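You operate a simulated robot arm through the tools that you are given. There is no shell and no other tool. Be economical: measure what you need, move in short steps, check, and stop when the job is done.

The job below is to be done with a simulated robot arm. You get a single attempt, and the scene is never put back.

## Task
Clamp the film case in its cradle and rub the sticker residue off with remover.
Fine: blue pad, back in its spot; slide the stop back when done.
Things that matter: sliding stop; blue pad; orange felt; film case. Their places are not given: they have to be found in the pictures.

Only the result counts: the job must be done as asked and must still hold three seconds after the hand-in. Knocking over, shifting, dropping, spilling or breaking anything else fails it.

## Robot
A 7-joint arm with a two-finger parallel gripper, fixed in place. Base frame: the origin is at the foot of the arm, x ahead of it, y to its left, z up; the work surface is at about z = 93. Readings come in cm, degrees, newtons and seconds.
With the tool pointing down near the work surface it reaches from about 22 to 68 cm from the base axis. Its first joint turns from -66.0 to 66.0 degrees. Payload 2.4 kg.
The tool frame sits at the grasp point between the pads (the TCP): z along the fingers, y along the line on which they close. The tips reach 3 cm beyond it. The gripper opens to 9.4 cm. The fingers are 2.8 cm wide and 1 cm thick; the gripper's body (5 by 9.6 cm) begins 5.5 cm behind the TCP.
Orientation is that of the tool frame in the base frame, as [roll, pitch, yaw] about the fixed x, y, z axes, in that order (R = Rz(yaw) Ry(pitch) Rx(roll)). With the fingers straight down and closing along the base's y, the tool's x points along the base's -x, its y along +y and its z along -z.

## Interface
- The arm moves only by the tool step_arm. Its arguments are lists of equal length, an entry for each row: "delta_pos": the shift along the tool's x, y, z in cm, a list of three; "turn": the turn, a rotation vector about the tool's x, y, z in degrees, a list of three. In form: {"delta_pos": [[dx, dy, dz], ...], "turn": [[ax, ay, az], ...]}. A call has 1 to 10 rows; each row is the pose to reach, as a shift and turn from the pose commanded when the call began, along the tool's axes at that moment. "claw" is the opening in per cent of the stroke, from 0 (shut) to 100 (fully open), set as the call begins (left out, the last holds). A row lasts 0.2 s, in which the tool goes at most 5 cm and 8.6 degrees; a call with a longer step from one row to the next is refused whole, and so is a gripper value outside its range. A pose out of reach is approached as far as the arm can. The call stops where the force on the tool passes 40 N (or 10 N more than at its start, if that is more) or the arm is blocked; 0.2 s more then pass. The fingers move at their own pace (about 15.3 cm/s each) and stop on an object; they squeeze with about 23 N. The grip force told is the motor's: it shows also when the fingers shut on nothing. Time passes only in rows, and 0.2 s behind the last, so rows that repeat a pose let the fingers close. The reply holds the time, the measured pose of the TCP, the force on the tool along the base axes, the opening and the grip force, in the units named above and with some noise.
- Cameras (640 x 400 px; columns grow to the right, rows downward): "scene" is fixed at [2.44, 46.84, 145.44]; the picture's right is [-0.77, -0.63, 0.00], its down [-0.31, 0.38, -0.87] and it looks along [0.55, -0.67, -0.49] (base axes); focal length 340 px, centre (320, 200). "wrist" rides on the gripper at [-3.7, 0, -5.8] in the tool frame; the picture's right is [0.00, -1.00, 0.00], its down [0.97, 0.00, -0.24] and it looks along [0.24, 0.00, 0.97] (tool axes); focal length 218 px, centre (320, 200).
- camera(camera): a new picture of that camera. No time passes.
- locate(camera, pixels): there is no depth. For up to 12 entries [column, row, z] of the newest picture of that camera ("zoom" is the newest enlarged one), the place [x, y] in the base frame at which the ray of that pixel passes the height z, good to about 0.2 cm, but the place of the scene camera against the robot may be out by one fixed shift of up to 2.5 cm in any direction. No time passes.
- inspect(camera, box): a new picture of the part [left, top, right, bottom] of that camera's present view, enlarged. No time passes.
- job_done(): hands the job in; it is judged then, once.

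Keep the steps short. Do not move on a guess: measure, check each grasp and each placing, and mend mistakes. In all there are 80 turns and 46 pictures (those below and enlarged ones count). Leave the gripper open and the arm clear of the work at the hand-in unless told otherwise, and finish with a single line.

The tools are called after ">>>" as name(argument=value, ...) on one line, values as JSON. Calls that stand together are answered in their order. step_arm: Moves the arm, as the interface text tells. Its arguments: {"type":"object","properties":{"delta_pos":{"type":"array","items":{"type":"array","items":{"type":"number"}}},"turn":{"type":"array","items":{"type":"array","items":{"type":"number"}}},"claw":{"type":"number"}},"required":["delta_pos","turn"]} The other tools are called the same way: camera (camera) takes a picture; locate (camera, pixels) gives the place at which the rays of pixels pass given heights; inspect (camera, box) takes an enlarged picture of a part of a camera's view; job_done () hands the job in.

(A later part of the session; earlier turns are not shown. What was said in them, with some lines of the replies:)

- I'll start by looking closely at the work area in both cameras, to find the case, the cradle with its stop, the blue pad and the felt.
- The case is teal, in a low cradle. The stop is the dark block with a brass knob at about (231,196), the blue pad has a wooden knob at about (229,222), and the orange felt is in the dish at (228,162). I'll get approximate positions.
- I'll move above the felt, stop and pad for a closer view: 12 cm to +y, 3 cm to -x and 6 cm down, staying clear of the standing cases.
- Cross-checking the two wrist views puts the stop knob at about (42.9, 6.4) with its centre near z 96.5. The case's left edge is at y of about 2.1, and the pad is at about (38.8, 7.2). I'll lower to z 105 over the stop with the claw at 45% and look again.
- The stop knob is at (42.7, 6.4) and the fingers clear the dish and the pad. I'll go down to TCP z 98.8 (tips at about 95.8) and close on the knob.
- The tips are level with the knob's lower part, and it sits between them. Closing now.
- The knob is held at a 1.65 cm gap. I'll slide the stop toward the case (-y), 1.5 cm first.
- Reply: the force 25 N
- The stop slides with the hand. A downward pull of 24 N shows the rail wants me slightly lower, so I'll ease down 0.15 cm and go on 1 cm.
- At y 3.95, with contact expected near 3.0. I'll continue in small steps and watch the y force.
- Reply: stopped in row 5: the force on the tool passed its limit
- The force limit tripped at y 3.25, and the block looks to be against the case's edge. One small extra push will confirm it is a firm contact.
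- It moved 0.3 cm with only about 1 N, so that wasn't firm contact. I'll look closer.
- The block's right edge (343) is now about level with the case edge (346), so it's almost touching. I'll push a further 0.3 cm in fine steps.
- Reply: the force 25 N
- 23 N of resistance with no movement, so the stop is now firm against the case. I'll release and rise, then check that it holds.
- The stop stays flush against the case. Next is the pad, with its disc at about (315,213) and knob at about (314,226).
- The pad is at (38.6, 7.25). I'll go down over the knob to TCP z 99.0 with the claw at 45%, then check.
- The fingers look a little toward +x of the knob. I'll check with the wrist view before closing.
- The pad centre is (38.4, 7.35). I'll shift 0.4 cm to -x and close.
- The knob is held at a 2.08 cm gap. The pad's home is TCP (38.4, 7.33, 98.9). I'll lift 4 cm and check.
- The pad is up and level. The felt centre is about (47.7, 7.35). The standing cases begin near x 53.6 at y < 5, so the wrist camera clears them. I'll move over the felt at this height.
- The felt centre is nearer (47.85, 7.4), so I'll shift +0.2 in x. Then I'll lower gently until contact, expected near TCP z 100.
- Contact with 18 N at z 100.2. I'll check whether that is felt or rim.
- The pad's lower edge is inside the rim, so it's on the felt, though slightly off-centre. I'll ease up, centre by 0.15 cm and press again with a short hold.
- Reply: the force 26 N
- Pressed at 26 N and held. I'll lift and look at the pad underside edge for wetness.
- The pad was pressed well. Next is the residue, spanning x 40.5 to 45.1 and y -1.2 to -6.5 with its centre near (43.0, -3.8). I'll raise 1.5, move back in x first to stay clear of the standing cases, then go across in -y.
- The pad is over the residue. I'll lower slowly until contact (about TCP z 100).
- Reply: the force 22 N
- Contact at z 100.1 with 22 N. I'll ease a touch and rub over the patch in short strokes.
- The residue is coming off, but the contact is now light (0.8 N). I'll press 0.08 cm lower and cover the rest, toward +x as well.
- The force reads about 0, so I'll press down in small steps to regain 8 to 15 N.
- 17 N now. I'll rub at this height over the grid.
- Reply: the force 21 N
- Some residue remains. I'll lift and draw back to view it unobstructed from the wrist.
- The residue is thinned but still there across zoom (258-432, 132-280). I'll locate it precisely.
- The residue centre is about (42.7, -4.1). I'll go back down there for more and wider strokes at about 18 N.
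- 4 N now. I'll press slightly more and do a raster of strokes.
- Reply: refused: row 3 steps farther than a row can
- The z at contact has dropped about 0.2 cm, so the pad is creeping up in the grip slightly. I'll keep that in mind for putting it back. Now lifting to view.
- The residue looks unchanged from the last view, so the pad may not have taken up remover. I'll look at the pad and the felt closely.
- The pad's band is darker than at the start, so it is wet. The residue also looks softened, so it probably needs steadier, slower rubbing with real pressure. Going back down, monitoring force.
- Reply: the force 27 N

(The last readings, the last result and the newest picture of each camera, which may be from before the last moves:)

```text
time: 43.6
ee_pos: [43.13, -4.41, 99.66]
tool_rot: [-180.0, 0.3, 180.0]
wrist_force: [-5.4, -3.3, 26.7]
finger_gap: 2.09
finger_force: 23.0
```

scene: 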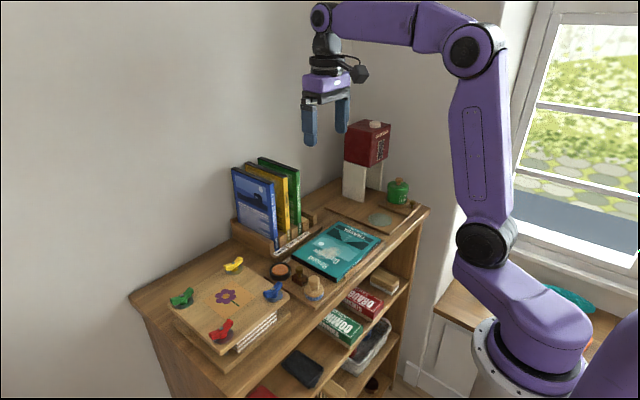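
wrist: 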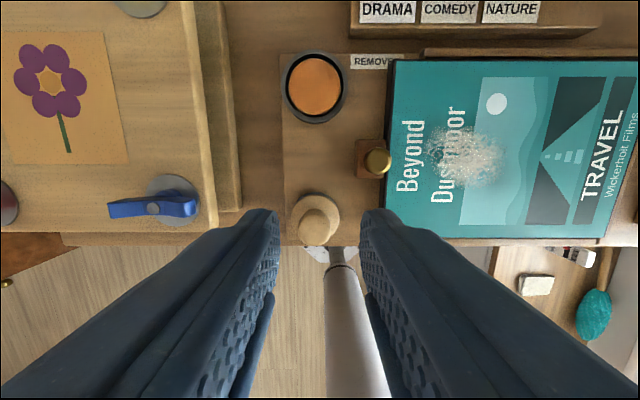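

27 N. Slow strokes from here: y +2, back to -1.8, then return.

>>> step_arm(delta_pos=[[0, 0.5, 0], [0, 1, 0], [0, 1.5, 0], [0, 2, 0], [0, 1.5, 0], [0, 1, 0], [0, 0.5, 0], [0, 0, 0], [0, -0.5, 0], [0, -1, 0]], turn=[[0, 0, 0], [0, 0, 0], [0, 0, 0], [0, 0, 0], [0, 0, 0], [0, 0, 0], [0, 0, 0], [0, 0, 0], [0, 0, 0], [0, 0, 0]])

>>> step_arm(delta_pos=[[0, -0.5, 0], [0.6, -0.5, 0], [0.6, 0, 0], [0.6, 0.5, 0], [0.6, 1, 0], [0.6, 1.5, 0], [0.6, 2, 0], [0.6, 2.5, 0], [1.2, 2.5, 0], [1.2, 2, 0]], turn=[[0, 0, 0], [0, 0, 0], [0, 0, 0], [0, 0, 0], [0, 0, 0], [0, 0, 0], [0, 0, 0], [0, 0, 0], [0, 0, 0], [0, 0, 0]])

>>> step_arm(delta_pos=[[0, -0.5, 0], [0, -1, 0], [0, -1.5, 0], [0, -2, 0], [0, -2.5, 0], [-1, -2.5, 0], [-1.8, -2.5, 0], [-1.8, -2, 0], [-1.8, -1.5, 0], [-1.8, -1, 0]], turn=[[0, 0, 0], [0, 0, 0], [0, 0, 0], [0, 0, 0], [0, 0, 0], [0, 0, 0], [0, 0, 0], [0, 0, 0], [0, 0, 0], [0, 0, 0]])

>>> step_arm(delta_pos=[[0, 0.5, 0], [0, 1, 0], [-0.8, 1, 0], [-0.8, 0.5, 0], [-0.8, 0, 0], [-0.8, -0.5, 0], [-0.8, -1, 0], [0, -1, -0.5], [2, 0, -4.5], [5, 0, -8]], turn=[[0, 0, 0], [0, 0, 0], [0, 0, 0], [0, 0, 0], [0, 0, 0], [0, 0, 0], [0, 0, 0], [0, 0, 0], [0, 0, 0], [0, 0, 0]])

>>> inspect(camera="wrist", box=[220, 40, 420, 200])

```text
time: 45.9
ee_pos: [42.88, -5.24, 99.71]
tool_rot: [-180.0, 0.1, 180.0]
wrist_force: [0.0, 2.7, 7.2]
finger_gap: 2.08
finger_force: 22.7
```

```text
time: 48.0
ee_pos: [41.79, -3.21, 99.68]
tool_rot: [-180.0, 0.1, -180.0]
wrist_force: [-0.3, 1.5, 4.7]
finger_gap: 2.1
finger_force: 22.7
```

```text
time: 50.2
ee_pos: [43.59, -4.29, 99.64]
tool_rot: [180.0, 0.1, -180.0]
wrist_force: [-0.1, -0.1, -0.1]
finger_gap: 2.1
finger_force: 23.0
```

```text
time: 52.5
ee_pos: [38.69, -4.61, 107.67]
tool_rot: [180.0, 0.1, 179.9]
wrist_force: [-0.4, 0.1, 0.2]
finger_gap: 2.08
finger_force: 22.8
```

```text
2.50 times, centred on (320, 120) of wrist
```

zoom: 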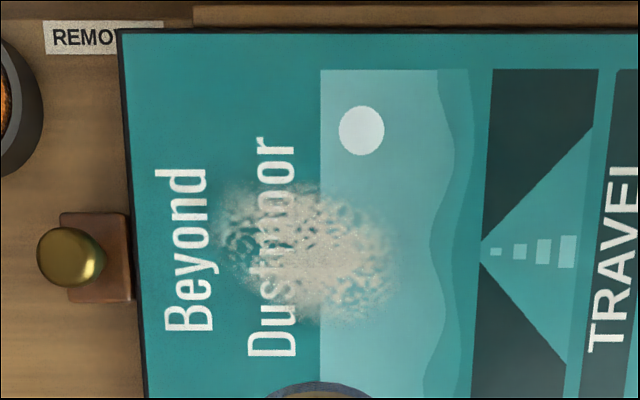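

The residue is fading slowly at the left, but contact force keeps bleeding off as the pad creeps up in the grip. I'll re-wet the pad, pressing firmly so it seats against the fingertips, then rub again. Moving back over the felt first.

>>> step_arm(delta_pos=[[0, 4, 1], [0, 8, 2], [0, 12.05, 3], [-4, 12.05, 4], [-9.25, 12.05, 4.5], [-9.25, 12.05, 4.5]], turn=[[0, 0, 0], [0, 0, 0], [0, 0, 0], [0, 0, 0], [0, 0, 0], [0, 0, 0]])

```text
refused: row 5 steps farther than a row can; nothing moved
```

>>> step_arm(delta_pos=[[0, 4, 1], [0, 8, 2], [0, 12.05, 3], [-4.5, 12.05, 4], [-9.25, 12.05, 4.5], [-9.25, 12.05, 4.5]], turn=[[0, 0, 0], [0, 0, 0], [0, 0, 0], [0, 0, 0], [0, 0, 0], [0, 0, 0]])

>>> inspect(camera="scene", box=[255, 210, 325, 280])

```text
time: 53.9
ee_pos: [47.69, 7.87, 103.24]
tool_rot: [-179.9, 0.0, -179.9]
wrist_force: [-0.2, 0.7, -0.7]
finger_gap: 2.08
finger_force: 23.0
```

```text
5.71 times, centred on (290, 245) of scene
```

zoom: 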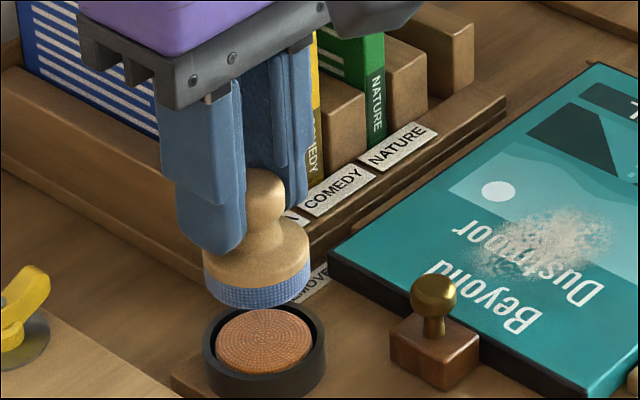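

The disc is now up near the fingertips. y is 7.87, so I'll correct to 7.5 and x to 47.95, then lower onto the felt.

>>> step_arm(delta_pos=[[-0.25, -0.4, 0], [-0.25, -0.4, 1.5], [-0.25, -0.4, 2.8], [-0.25, -0.4, 3.2], [-0.25, -0.4, 3.5], [-0.25, -0.4, 3.5], [-0.25, -0.4, 3.5]], turn=[[0, 0, 0], [0, 0, 0], [0, 0, 0], [0, 0, 0], [0, 0, 0], [0, 0, 0], [0, 0, 0]])

```text
time: 55.5
ee_pos: [48.03, 7.3, 99.58]
tool_rot: [179.9, 0.0, 180.0]
wrist_force: [0.4, -0.4, 0.1]
finger_gap: 2.07
finger_force: 22.8
```

>>> step_arm(delta_pos=[[0, 0, 0.1], [0, 0, 0.2], [0, 0, 0.3], [0, 0, 0.35], [0, 0, 0.35], [0, 0, 0.35]], turn=[[0, 0, 0], [0, 0, 0], [0, 0, 0], [0, 0, 0], [0, 0, 0], [0, 0, 0]])

```text
time: 56.9
ee_pos: [48.16, 7.32, 99.31]
tool_rot: [-180.0, 0.1, -180.0]
wrist_force: [3.8, -0.9, 9.7]
finger_gap: 2.07
finger_force: 23.7
```

Contact is now about 0.4 cm lower (relative to the pad) than the first time, so the first press was probably caught on the rim. I'll press further here and check.

>>> step_arm(delta_pos=[[0.1, 0, 0.1], [0.1, 0, 0.2], [0.1, 0, 0.2], [0.1, 0, 0.2], [0.1, 0, 0.2]], turn=[[0, 0, 0], [0, 0, 0], [0, 0, 0], [0, 0, 0], [0, 0, 0]])

>>> inspect(camera="scene", box=[255, 220, 325, 290])

```text
time: 58.0
ee_pos: [48.04, 7.39, 99.27]
tool_rot: [179.8, 0.2, -180.0]
wrist_force: [6.7, -0.6, 23.8]
finger_gap: 2.07
finger_force: 23.3
```

```text
5.71 times, centred on (290, 255) of scene
```

zoom: 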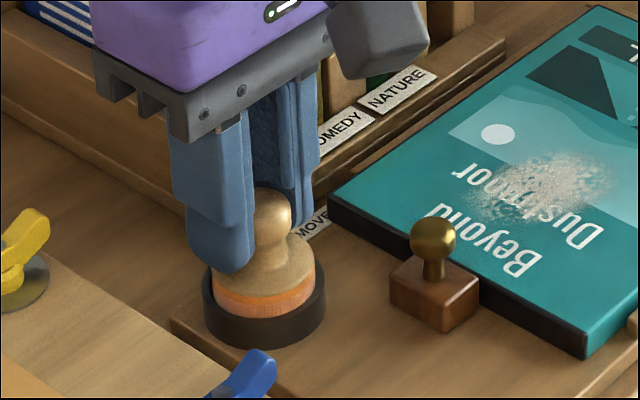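

The pad's band has turned orange, so it's now loaded with remover; the first press had not loaded it. I'll lift and go back to the residue.

>>> step_arm(delta_pos=[[0, 0, -1], [0, 0, -3], [0, 0, -5], [4.5, 0, -5], [5.2, -4, -5], [5.2, -8, -5], [5.2, -11.5, -4], [5.2, -11.5, -1.5], [5.2, -11.5, -0.6], [5.2, -11.5, -0.4]], turn=[[0, 0, 0], [0, 0, 0], [0, 0, 0], [0, 0, 0], [0, 0, 0], [0, 0, 0], [0, 0, 0], [0, 0, 0], [0, 0, 0], [0, 0, 0]])

>>> step_arm(delta_pos=[[0, 0, 0.1], [0, 0, 0.2], [0, 0, 0.2]], turn=[[0, 0, 0], [0, 0, 0], [0, 0, 0]])

```text
time: 60.2
ee_pos: [42.8, -4.16, 99.6]
tool_rot: [180.0, 0.2, -179.9]
wrist_force: [-1.3, -0.5, 10.4]
finger_gap: 2.08
finger_force: 23.2
```

```text
time: 61.0
ee_pos: [42.85, -4.14, 99.41]
tool_rot: [-179.9, 0.4, 180.0]
wrist_force: [1.1, 2.6, 30.3]
finger_gap: 2.08
finger_force: 22.8
```

30 N is a little much, so I'll ease slightly and rub in a raster.

>>> step_arm(delta_pos=[[0, 0.7, -0.07], [0, 1.4, -0.07], [0, 0.7, -0.07], [0, 0, -0.07], [0, -0.7, -0.07], [0, -1.6, -0.07], [0.6, -1.6, -0.07], [0.6, -0.8, -0.07], [0.6, 0, -0.07], [0.6, 0.7, -0.07]], turn=[[0, 0, 0], [0, 0, 0], [0, 0, 0], [0, 0, 0], [0, 0, 0], [0, 0, 0], [0, 0, 0], [0, 0, 0], [0, 0, 0], [0, 0, 0]])

>>> step_arm(delta_pos=[[0, 0.7, 0.04], [0.5, 0.7, 0.04], [0.5, 0, 0.04], [0.5, -0.7, 0.04], [0.5, -1.4, 0.04], [0.5, -2.3, 0.04], [-0.3, -2.3, 0.04], [-1, -2.3, 0.04], [-1.8, -2.3, 0.04], [-1.8, -1.6, 0.04]], turn=[[0, 0, 0], [0, 0, 0], [0, 0, 0], [0, 0, 0], [0, 0, 0], [0, 0, 0], [0, 0, 0], [0, 0, 0], [0, 0, 0], [0, 0, 0]])

>>> step_arm(delta_pos=[[0, 0.8, 0.04], [0, 1.6, 0.04], [0, 2.3, 0.04], [0.6, 2.3, 0.04], [0.6, 1.6, 0.04], [0.6, 0.8, 0.04], [0.6, 0, 0.04], [0.6, -0.7, 0.04], [0.6, 0, 0.04], [1.2, 0.8, 0.04]], turn=[[0, 0, 0], [0, 0, 0], [0, 0, 0], [0, 0, 0], [0, 0, 0], [0, 0, 0], [0, 0, 0], [0, 0, 0], [0, 0, 0], [0, 0, 0]])

>>> inspect(camera="scene", box=[290, 210, 390, 290])

```text
time: 63.2
ee_pos: [42.17, -3.41, 99.41]
tool_rot: [180.0, 0.0, 180.0]
wrist_force: [0.0, -1.4, 4.5]
finger_gap: 2.09
finger_force: 23.2
```

```text
time: 65.5
ee_pos: [44.13, -5.15, 99.27]
tool_rot: [180.0, 0.3, 179.9]
wrist_force: [1.4, -3.7, 9.1]
finger_gap: 2.08
finger_force: 22.7
```

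```text
time: 67.7
ee_pos: [42.82, -4.29, 99.33]
tool_rot: [180.0, 0.0, -179.9]
wrist_force: [-0.4, 0.1, -0.4]
finger_gap: 2.09
finger_force: 22.5
```

```text
5.00 times, centred on (340, 250) of scene
```

zoom: 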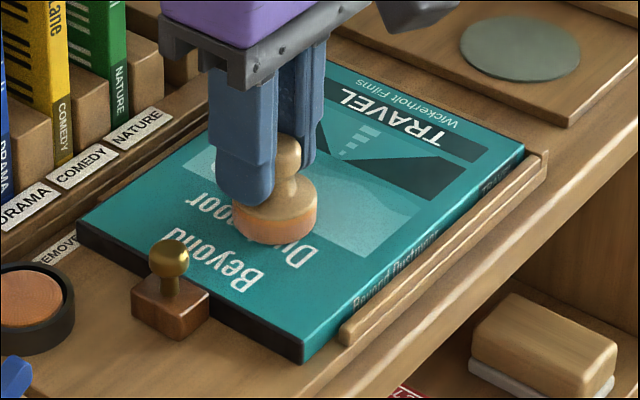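

The residue is visibly going. One more pressed pass for full coverage, then I'll lift and inspect.

>>> step_arm(delta_pos=[[0, 0, 0.1], [0, 0, 0.18], [0, 0, 0.18]], turn=[[0, 0, 0], [0, 0, 0], [0, 0, 0]])

>>> step_arm(delta_pos=[[0, 0.8, 0], [0, 1.6, 0], [-0.7, 1.6, 0], [-0.7, 0.8, 0], [-0.7, 0, 0], [-0.7, -0.8, 0], [-0.7, -1.6, 0], [0.3, -1.6, 0], [0.6, -0.8, 0], [0.6, 0, 0]], turn=[[0, 0, 0], [0, 0, 0], [0, 0, 0], [0, 0, 0], [0, 0, 0], [0, 0, 0], [0, 0, 0], [0, 0, 0], [0, 0, 0], [0, 0, 0]])

>>> step_arm(delta_pos=[[0, 0.8, 0], [0, 1.4, 0], [0, 0.5, 0], [0, 0, 0], [0, 0, -1], [2, 0, -4.5], [4.5, 0, -8.5], [4.5, 0, -8.5]], turn=[[0, 0, 0], [0, 0, 0], [0, 0, 0], [0, 0, 0], [0, 0, 0], [0, 0, 0], [0, 0, 0], [0, 0, 0]])

>>> inspect(camera="wrist", box=[220, 40, 420, 200])

```text
time: 68.5
ee_pos: [42.89, -4.21, 99.25]
tool_rot: [-179.9, 0.3, 180.0]
wrist_force: [-4.6, 2.7, 36.6]
finger_gap: 2.1
finger_force: 22.6
```

```text
time: 69.1
ee_pos: [43.01, -2.77, 99.17]
tool_rot: [-179.9, 0.3, -180.0]
wrist_force: [-4.1, -2.9, 14.8]
finger_gap: 2.1
finger_force: 22.9
stopped in row 3: the force on the tool passed its limit (the readings are from after the stop); the commanded pose is now the measured one
```

```text
time: 70.9
ee_pos: [38.41, -2.8, 107.77]
tool_rot: [-179.9, 0.4, -180.0]
wrist_force: [0.3, 0.1, 0.2]
finger_gap: 2.12
finger_force: 22.9
```

```text
2.50 times, centred on (320, 120) of wrist
```

zoom: 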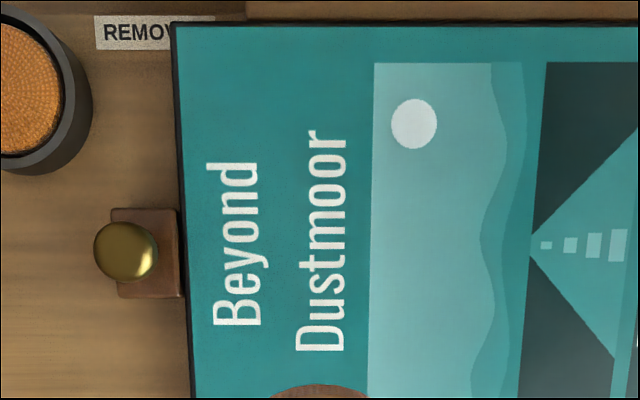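

The case is clean. Now the pad goes back to its spot (38.4, 7.33). It sits about 0.8 cm higher in the grip, so the touch-down should be near TCP z 98.1.

>>> step_arm(delta_pos=[[0, 4, 0], [0, 8, 0], [0, 10.13, 1], [0, 10.13, 4.5], [0, 10.13, 7.5], [0, 10.13, 8.8], [0, 10.13, 8.8]], turn=[[0, 0, 0], [0, 0, 0], [0, 0, 0], [0, 0, 0], [0, 0, 0], [0, 0, 0], [0, 0, 0]])

```text
time: 72.5
ee_pos: [38.61, 7.47, 99.0]
tool_rot: [-179.9, 0.3, 179.9]
wrist_force: [0.3, 1.2, -0.2]
finger_gap: 2.13
finger_force: 22.9
```

>>> step_arm(delta_pos=[[0.15, -0.1, 0.2], [0.15, -0.1, 0.4], [0.15, -0.1, 0.6], [0.15, -0.1, 0.75], [0.15, -0.1, 0.75]], turn=[[0, 0, 0], [0, 0, 0], [0, 0, 0], [0, 0, 0], [0, 0, 0]])

```text
time: 73.7
ee_pos: [38.37, 7.2, 98.14]
tool_rot: [-180.0, 0.4, 179.9]
wrist_force: [-0.8, 0.5, -0.1]
finger_gap: 2.11
finger_force: 23.4
```

>>> step_arm(delta_pos=[[0, 0.05, 0.1], [0, 0.05, 0.2], [0, 0.05, 0.2]], turn=[[0, 0, 0], [0, 0, 0], [0, 0, 0]])

```text
time: 74.5
ee_pos: [38.41, 7.36, 97.87]
tool_rot: [-179.9, 0.3, -180.0]
wrist_force: [-4.5, 1.3, 17.0]
finger_gap: 2.1
finger_force: 23.0
```

The pad is seated (17 N). I'll ease off, open and rise straight up, then look.

>>> step_arm(delta_pos=[[0, 0, -0.08], [0, 0, -0.08]], turn=[[0, 0, 0], [0, 0, 0]])

>>> step_arm(delta_pos=[[0, 0, 0], [0, 0, 0]], turn=[[0, 0, 0], [0, 0, 0]], claw=40)

>>> step_arm(delta_pos=[[0, 0, -2], [0, 0, -5], [0, 0, -8], [0, 0, -8]], turn=[[0, 0, 0], [0, 0, 0], [0, 0, 0], [0, 0, 0]])

>>> inspect(camera="wrist", box=[260, 40, 420, 260])

```text
time: 75.1
ee_pos: [38.49, 7.26, 98.08]
tool_rot: [-179.8, 0.2, 180.0]
wrist_force: [-0.4, 1.4, 3.1]
finger_gap: 2.07
finger_force: 22.7
```

```text
time: 75.7
ee_pos: [38.51, 7.33, 97.99]
tool_rot: [-179.8, 0.4, -180.0]
wrist_force: [-0.2, -0.4, 0.2]
finger_gap: 3.74
finger_force: 0.1
```

```text
time: 76.7
ee_pos: [38.23, 7.59, 105.74]
tool_rot: [-179.9, 0.4, -180.0]
wrist_force: [0.2, 0.3, 0.2]
finger_gap: 3.77
finger_force: 0.0
```

```text
1.82 times, centred on (340, 150) of wrist
```

zoom: 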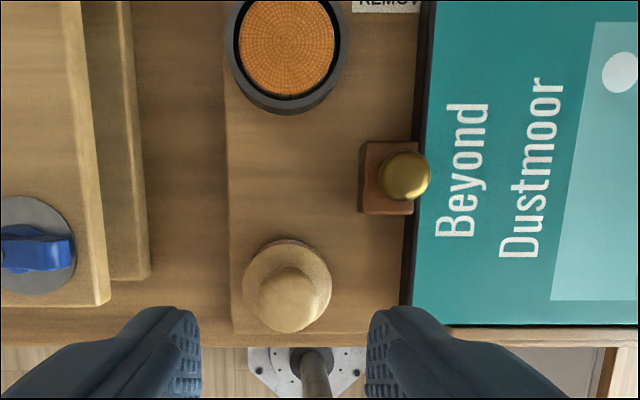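

The pad is back and upright. I'll verify its place and find the stop knob (zoom 403,175).

>>> locate(camera="zoom", pixels=[[287, 284, 95.4], [242, 284, 95.4], [332, 284, 95.4], [403, 175, 96.3], [287, 50, 94.5]])

```text
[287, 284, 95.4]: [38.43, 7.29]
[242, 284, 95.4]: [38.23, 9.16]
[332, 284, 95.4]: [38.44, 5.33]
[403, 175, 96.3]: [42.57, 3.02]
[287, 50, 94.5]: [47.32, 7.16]
```

The pad is at (38.43, 7.29), matching its original spot. Next I'll move over the stop knob at (42.8, 2.95) and lower to z 98.7.

>>> step_arm(delta_pos=[[-3, -2.5, 0], [-4.4, -4.5, 0], [-4.4, -4.5, 4], [-4.4, -4.5, 6.2], [-4.4, -4.5, 6.2]], turn=[[0, 0, 0], [0, 0, 0], [0, 0, 0], [0, 0, 0], [0, 0, 0]], claw=35)

```text
time: 77.9
ee_pos: [42.72, 3.06, 99.68]
tool_rot: [-180.0, 0.4, 180.0]
wrist_force: [0.2, -0.4, 0.1]
finger_gap: 3.28
finger_force: 0.0
```

>>> step_arm(delta_pos=[[0, -0.1, 0.5], [0, -0.1, 1], [0, -0.1, 1]], turn=[[0, 0, 0], [0, 0, 0], [0, 0, 0]])

>>> step_arm(delta_pos=[[0, 0, 0], [0, 0, 0], [0, 0, 0]], turn=[[0, 0, 0], [0, 0, 0], [0, 0, 0]], claw=0)

```text
time: 78.7
ee_pos: [42.65, 2.79, 98.83]
tool_rot: [-179.9, 0.2, -180.0]
wrist_force: [-0.5, 0.2, -0.2]
finger_gap: 3.29
finger_force: 0.0
```

```text
time: 79.5
ee_pos: [42.69, 2.92, 98.82]
tool_rot: [-179.9, 0.2, -179.9]
wrist_force: [0.1, 14.2, -6.0]
finger_gap: 1.67
finger_force: 44.9
```

The knob is held (1.67 cm). I'll slide the stop back to +y, toward its original y of 6.4.

>>> step_arm(delta_pos=[[0, 0.2, 0.1], [0, 0.7, 0.12], [0, 1.2, 0.12], [0, 1.7, 0.12], [0, 2.2, 0.12], [0, 2.7, 0.12], [0, 2.7, 0.12]], turn=[[0, 0, 0], [0, 0, 0], [0, 0, 0], [0, 0, 0], [0, 0, 0], [0, 0, 0], [0, 0, 0]])

```text
time: 80.6
ee_pos: [42.71, 4.35, 98.79]
tool_rot: [-179.9, 0.2, -179.9]
wrist_force: [-6.2, 0.1, 7.9]
finger_gap: 1.66
finger_force: 44.6
stopped in row 5: the force on the tool passed its limit (the readings are from after the stop); the commanded pose is now the measured one
```

>>> step_arm(delta_pos=[[0, 0.3, 0], [0, 0.6, 0], [0, 0.9, 0], [0, 1.2, 0], [0, 1.4, 0], [0, 1.4, 0]], turn=[[0, 0, 0], [0, 0, 0], [0, 0, 0], [0, 0, 0], [0, 0, 0], [0, 0, 0]])

```text
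time: 82.0
ee_pos: [42.71, 5.75, 98.79]
tool_rot: [-179.9, 0.2, -180.0]
wrist_force: [-8.7, -0.5, 9.5]
finger_gap: 1.66
finger_force: 45.0
```

At 5.75. I'll continue in small steps to the original 6.4.

>>> step_arm(delta_pos=[[0, 0.2, 0], [0, 0.4, 0], [0, 0.6, 0], [0, 0.72, 0], [0, 0.72, 0]], turn=[[0, 0, 0], [0, 0, 0], [0, 0, 0], [0, 0, 0], [0, 0, 0]])

```text
time: 83.2
ee_pos: [42.76, 6.44, 98.75]
tool_rot: [-179.9, 0.4, -180.0]
wrist_force: [-12.4, -5.6, 27.9]
finger_gap: 1.65
finger_force: 45.5
```

Back at y 6.44 with slight resistance, as at the end of travel. I'll release, rise and draw away.

>>> step_arm(delta_pos=[[0, -0.03, -0.05], [0, -0.03, -0.05]], turn=[[0, 0, 0], [0, 0, 0]], claw=42)

>>> step_arm(delta_pos=[[0, 0, -3], [0, 0, -7], [0, 0, -11], [0, 0, -15], [1, 0, -18], [1, 0, -18]], turn=[[0, 0, 0], [0, 0, 0], [0, 0, 0], [0, 0, 0], [0, 0, 0], [0, 0, 0]])

>>> inspect(camera="wrist", box=[240, 100, 400, 240])

>>> inspect(camera="scene", box=[220, 160, 440, 310])

```text
time: 83.8
ee_pos: [42.8, 6.56, 98.76]
tool_rot: [-179.9, 0.3, -180.0]
wrist_force: [-0.6, 0.2, 0.1]
finger_gap: 3.95
finger_force: 0.1
```

```text
time: 85.2
ee_pos: [41.6, 6.5, 116.98]
tool_rot: [-179.8, 0.3, -180.0]
wrist_force: [-0.1, 0.2, 0.3]
finger_gap: 3.94
finger_force: 0.1
```

```text
2.86 times, centred on (320, 170) of wrist
```

zoom: 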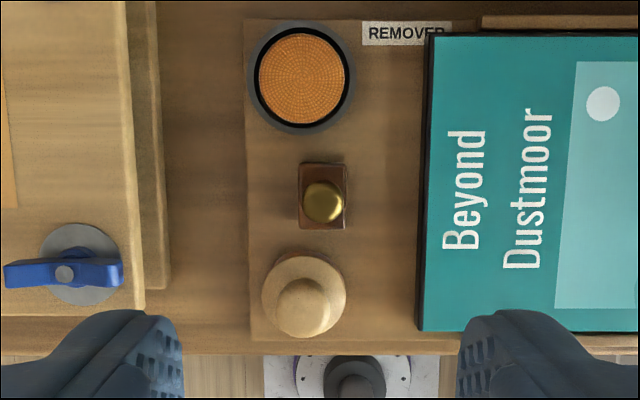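

```text
2.67 times, centred on (330, 235) of scene
```

zoom: 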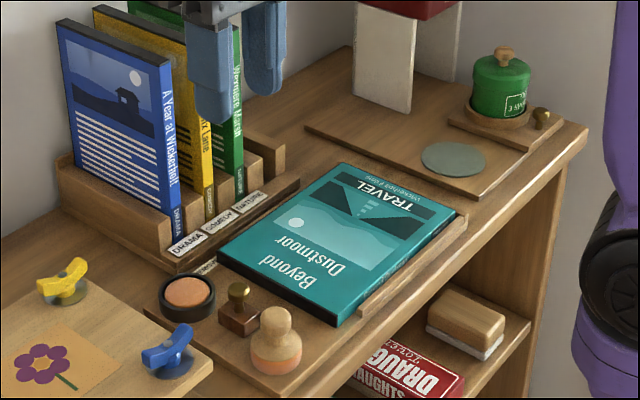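

The stop and pad are both in their original places relative to the board (offsets 55 and 17-18 px, as at the start), and the case is clean and in its cradle. I'll open the gripper fully, well above everything, and hand in.

>>> step_arm(delta_pos=[[0, 0, -2], [0, 0, -4], [0, 0, -4]], turn=[[0, 0, 0], [0, 0, 0], [0, 0, 0]], claw=100)

>>> job_done()

```text
time: 86.0
ee_pos: [41.77, 6.63, 121.0]
tool_rot: [-180.0, 0.4, 179.9]
wrist_force: [0.3, 0.2, -1.0]
finger_gap: 9.39
finger_force: 0.0
```

```text
The job is handed in.
```

The job is handed in: the film case was clamped and rubbed clean of residue, the blue pad (now stained orange by the remover) is back in its spot, and the stop is slid back.
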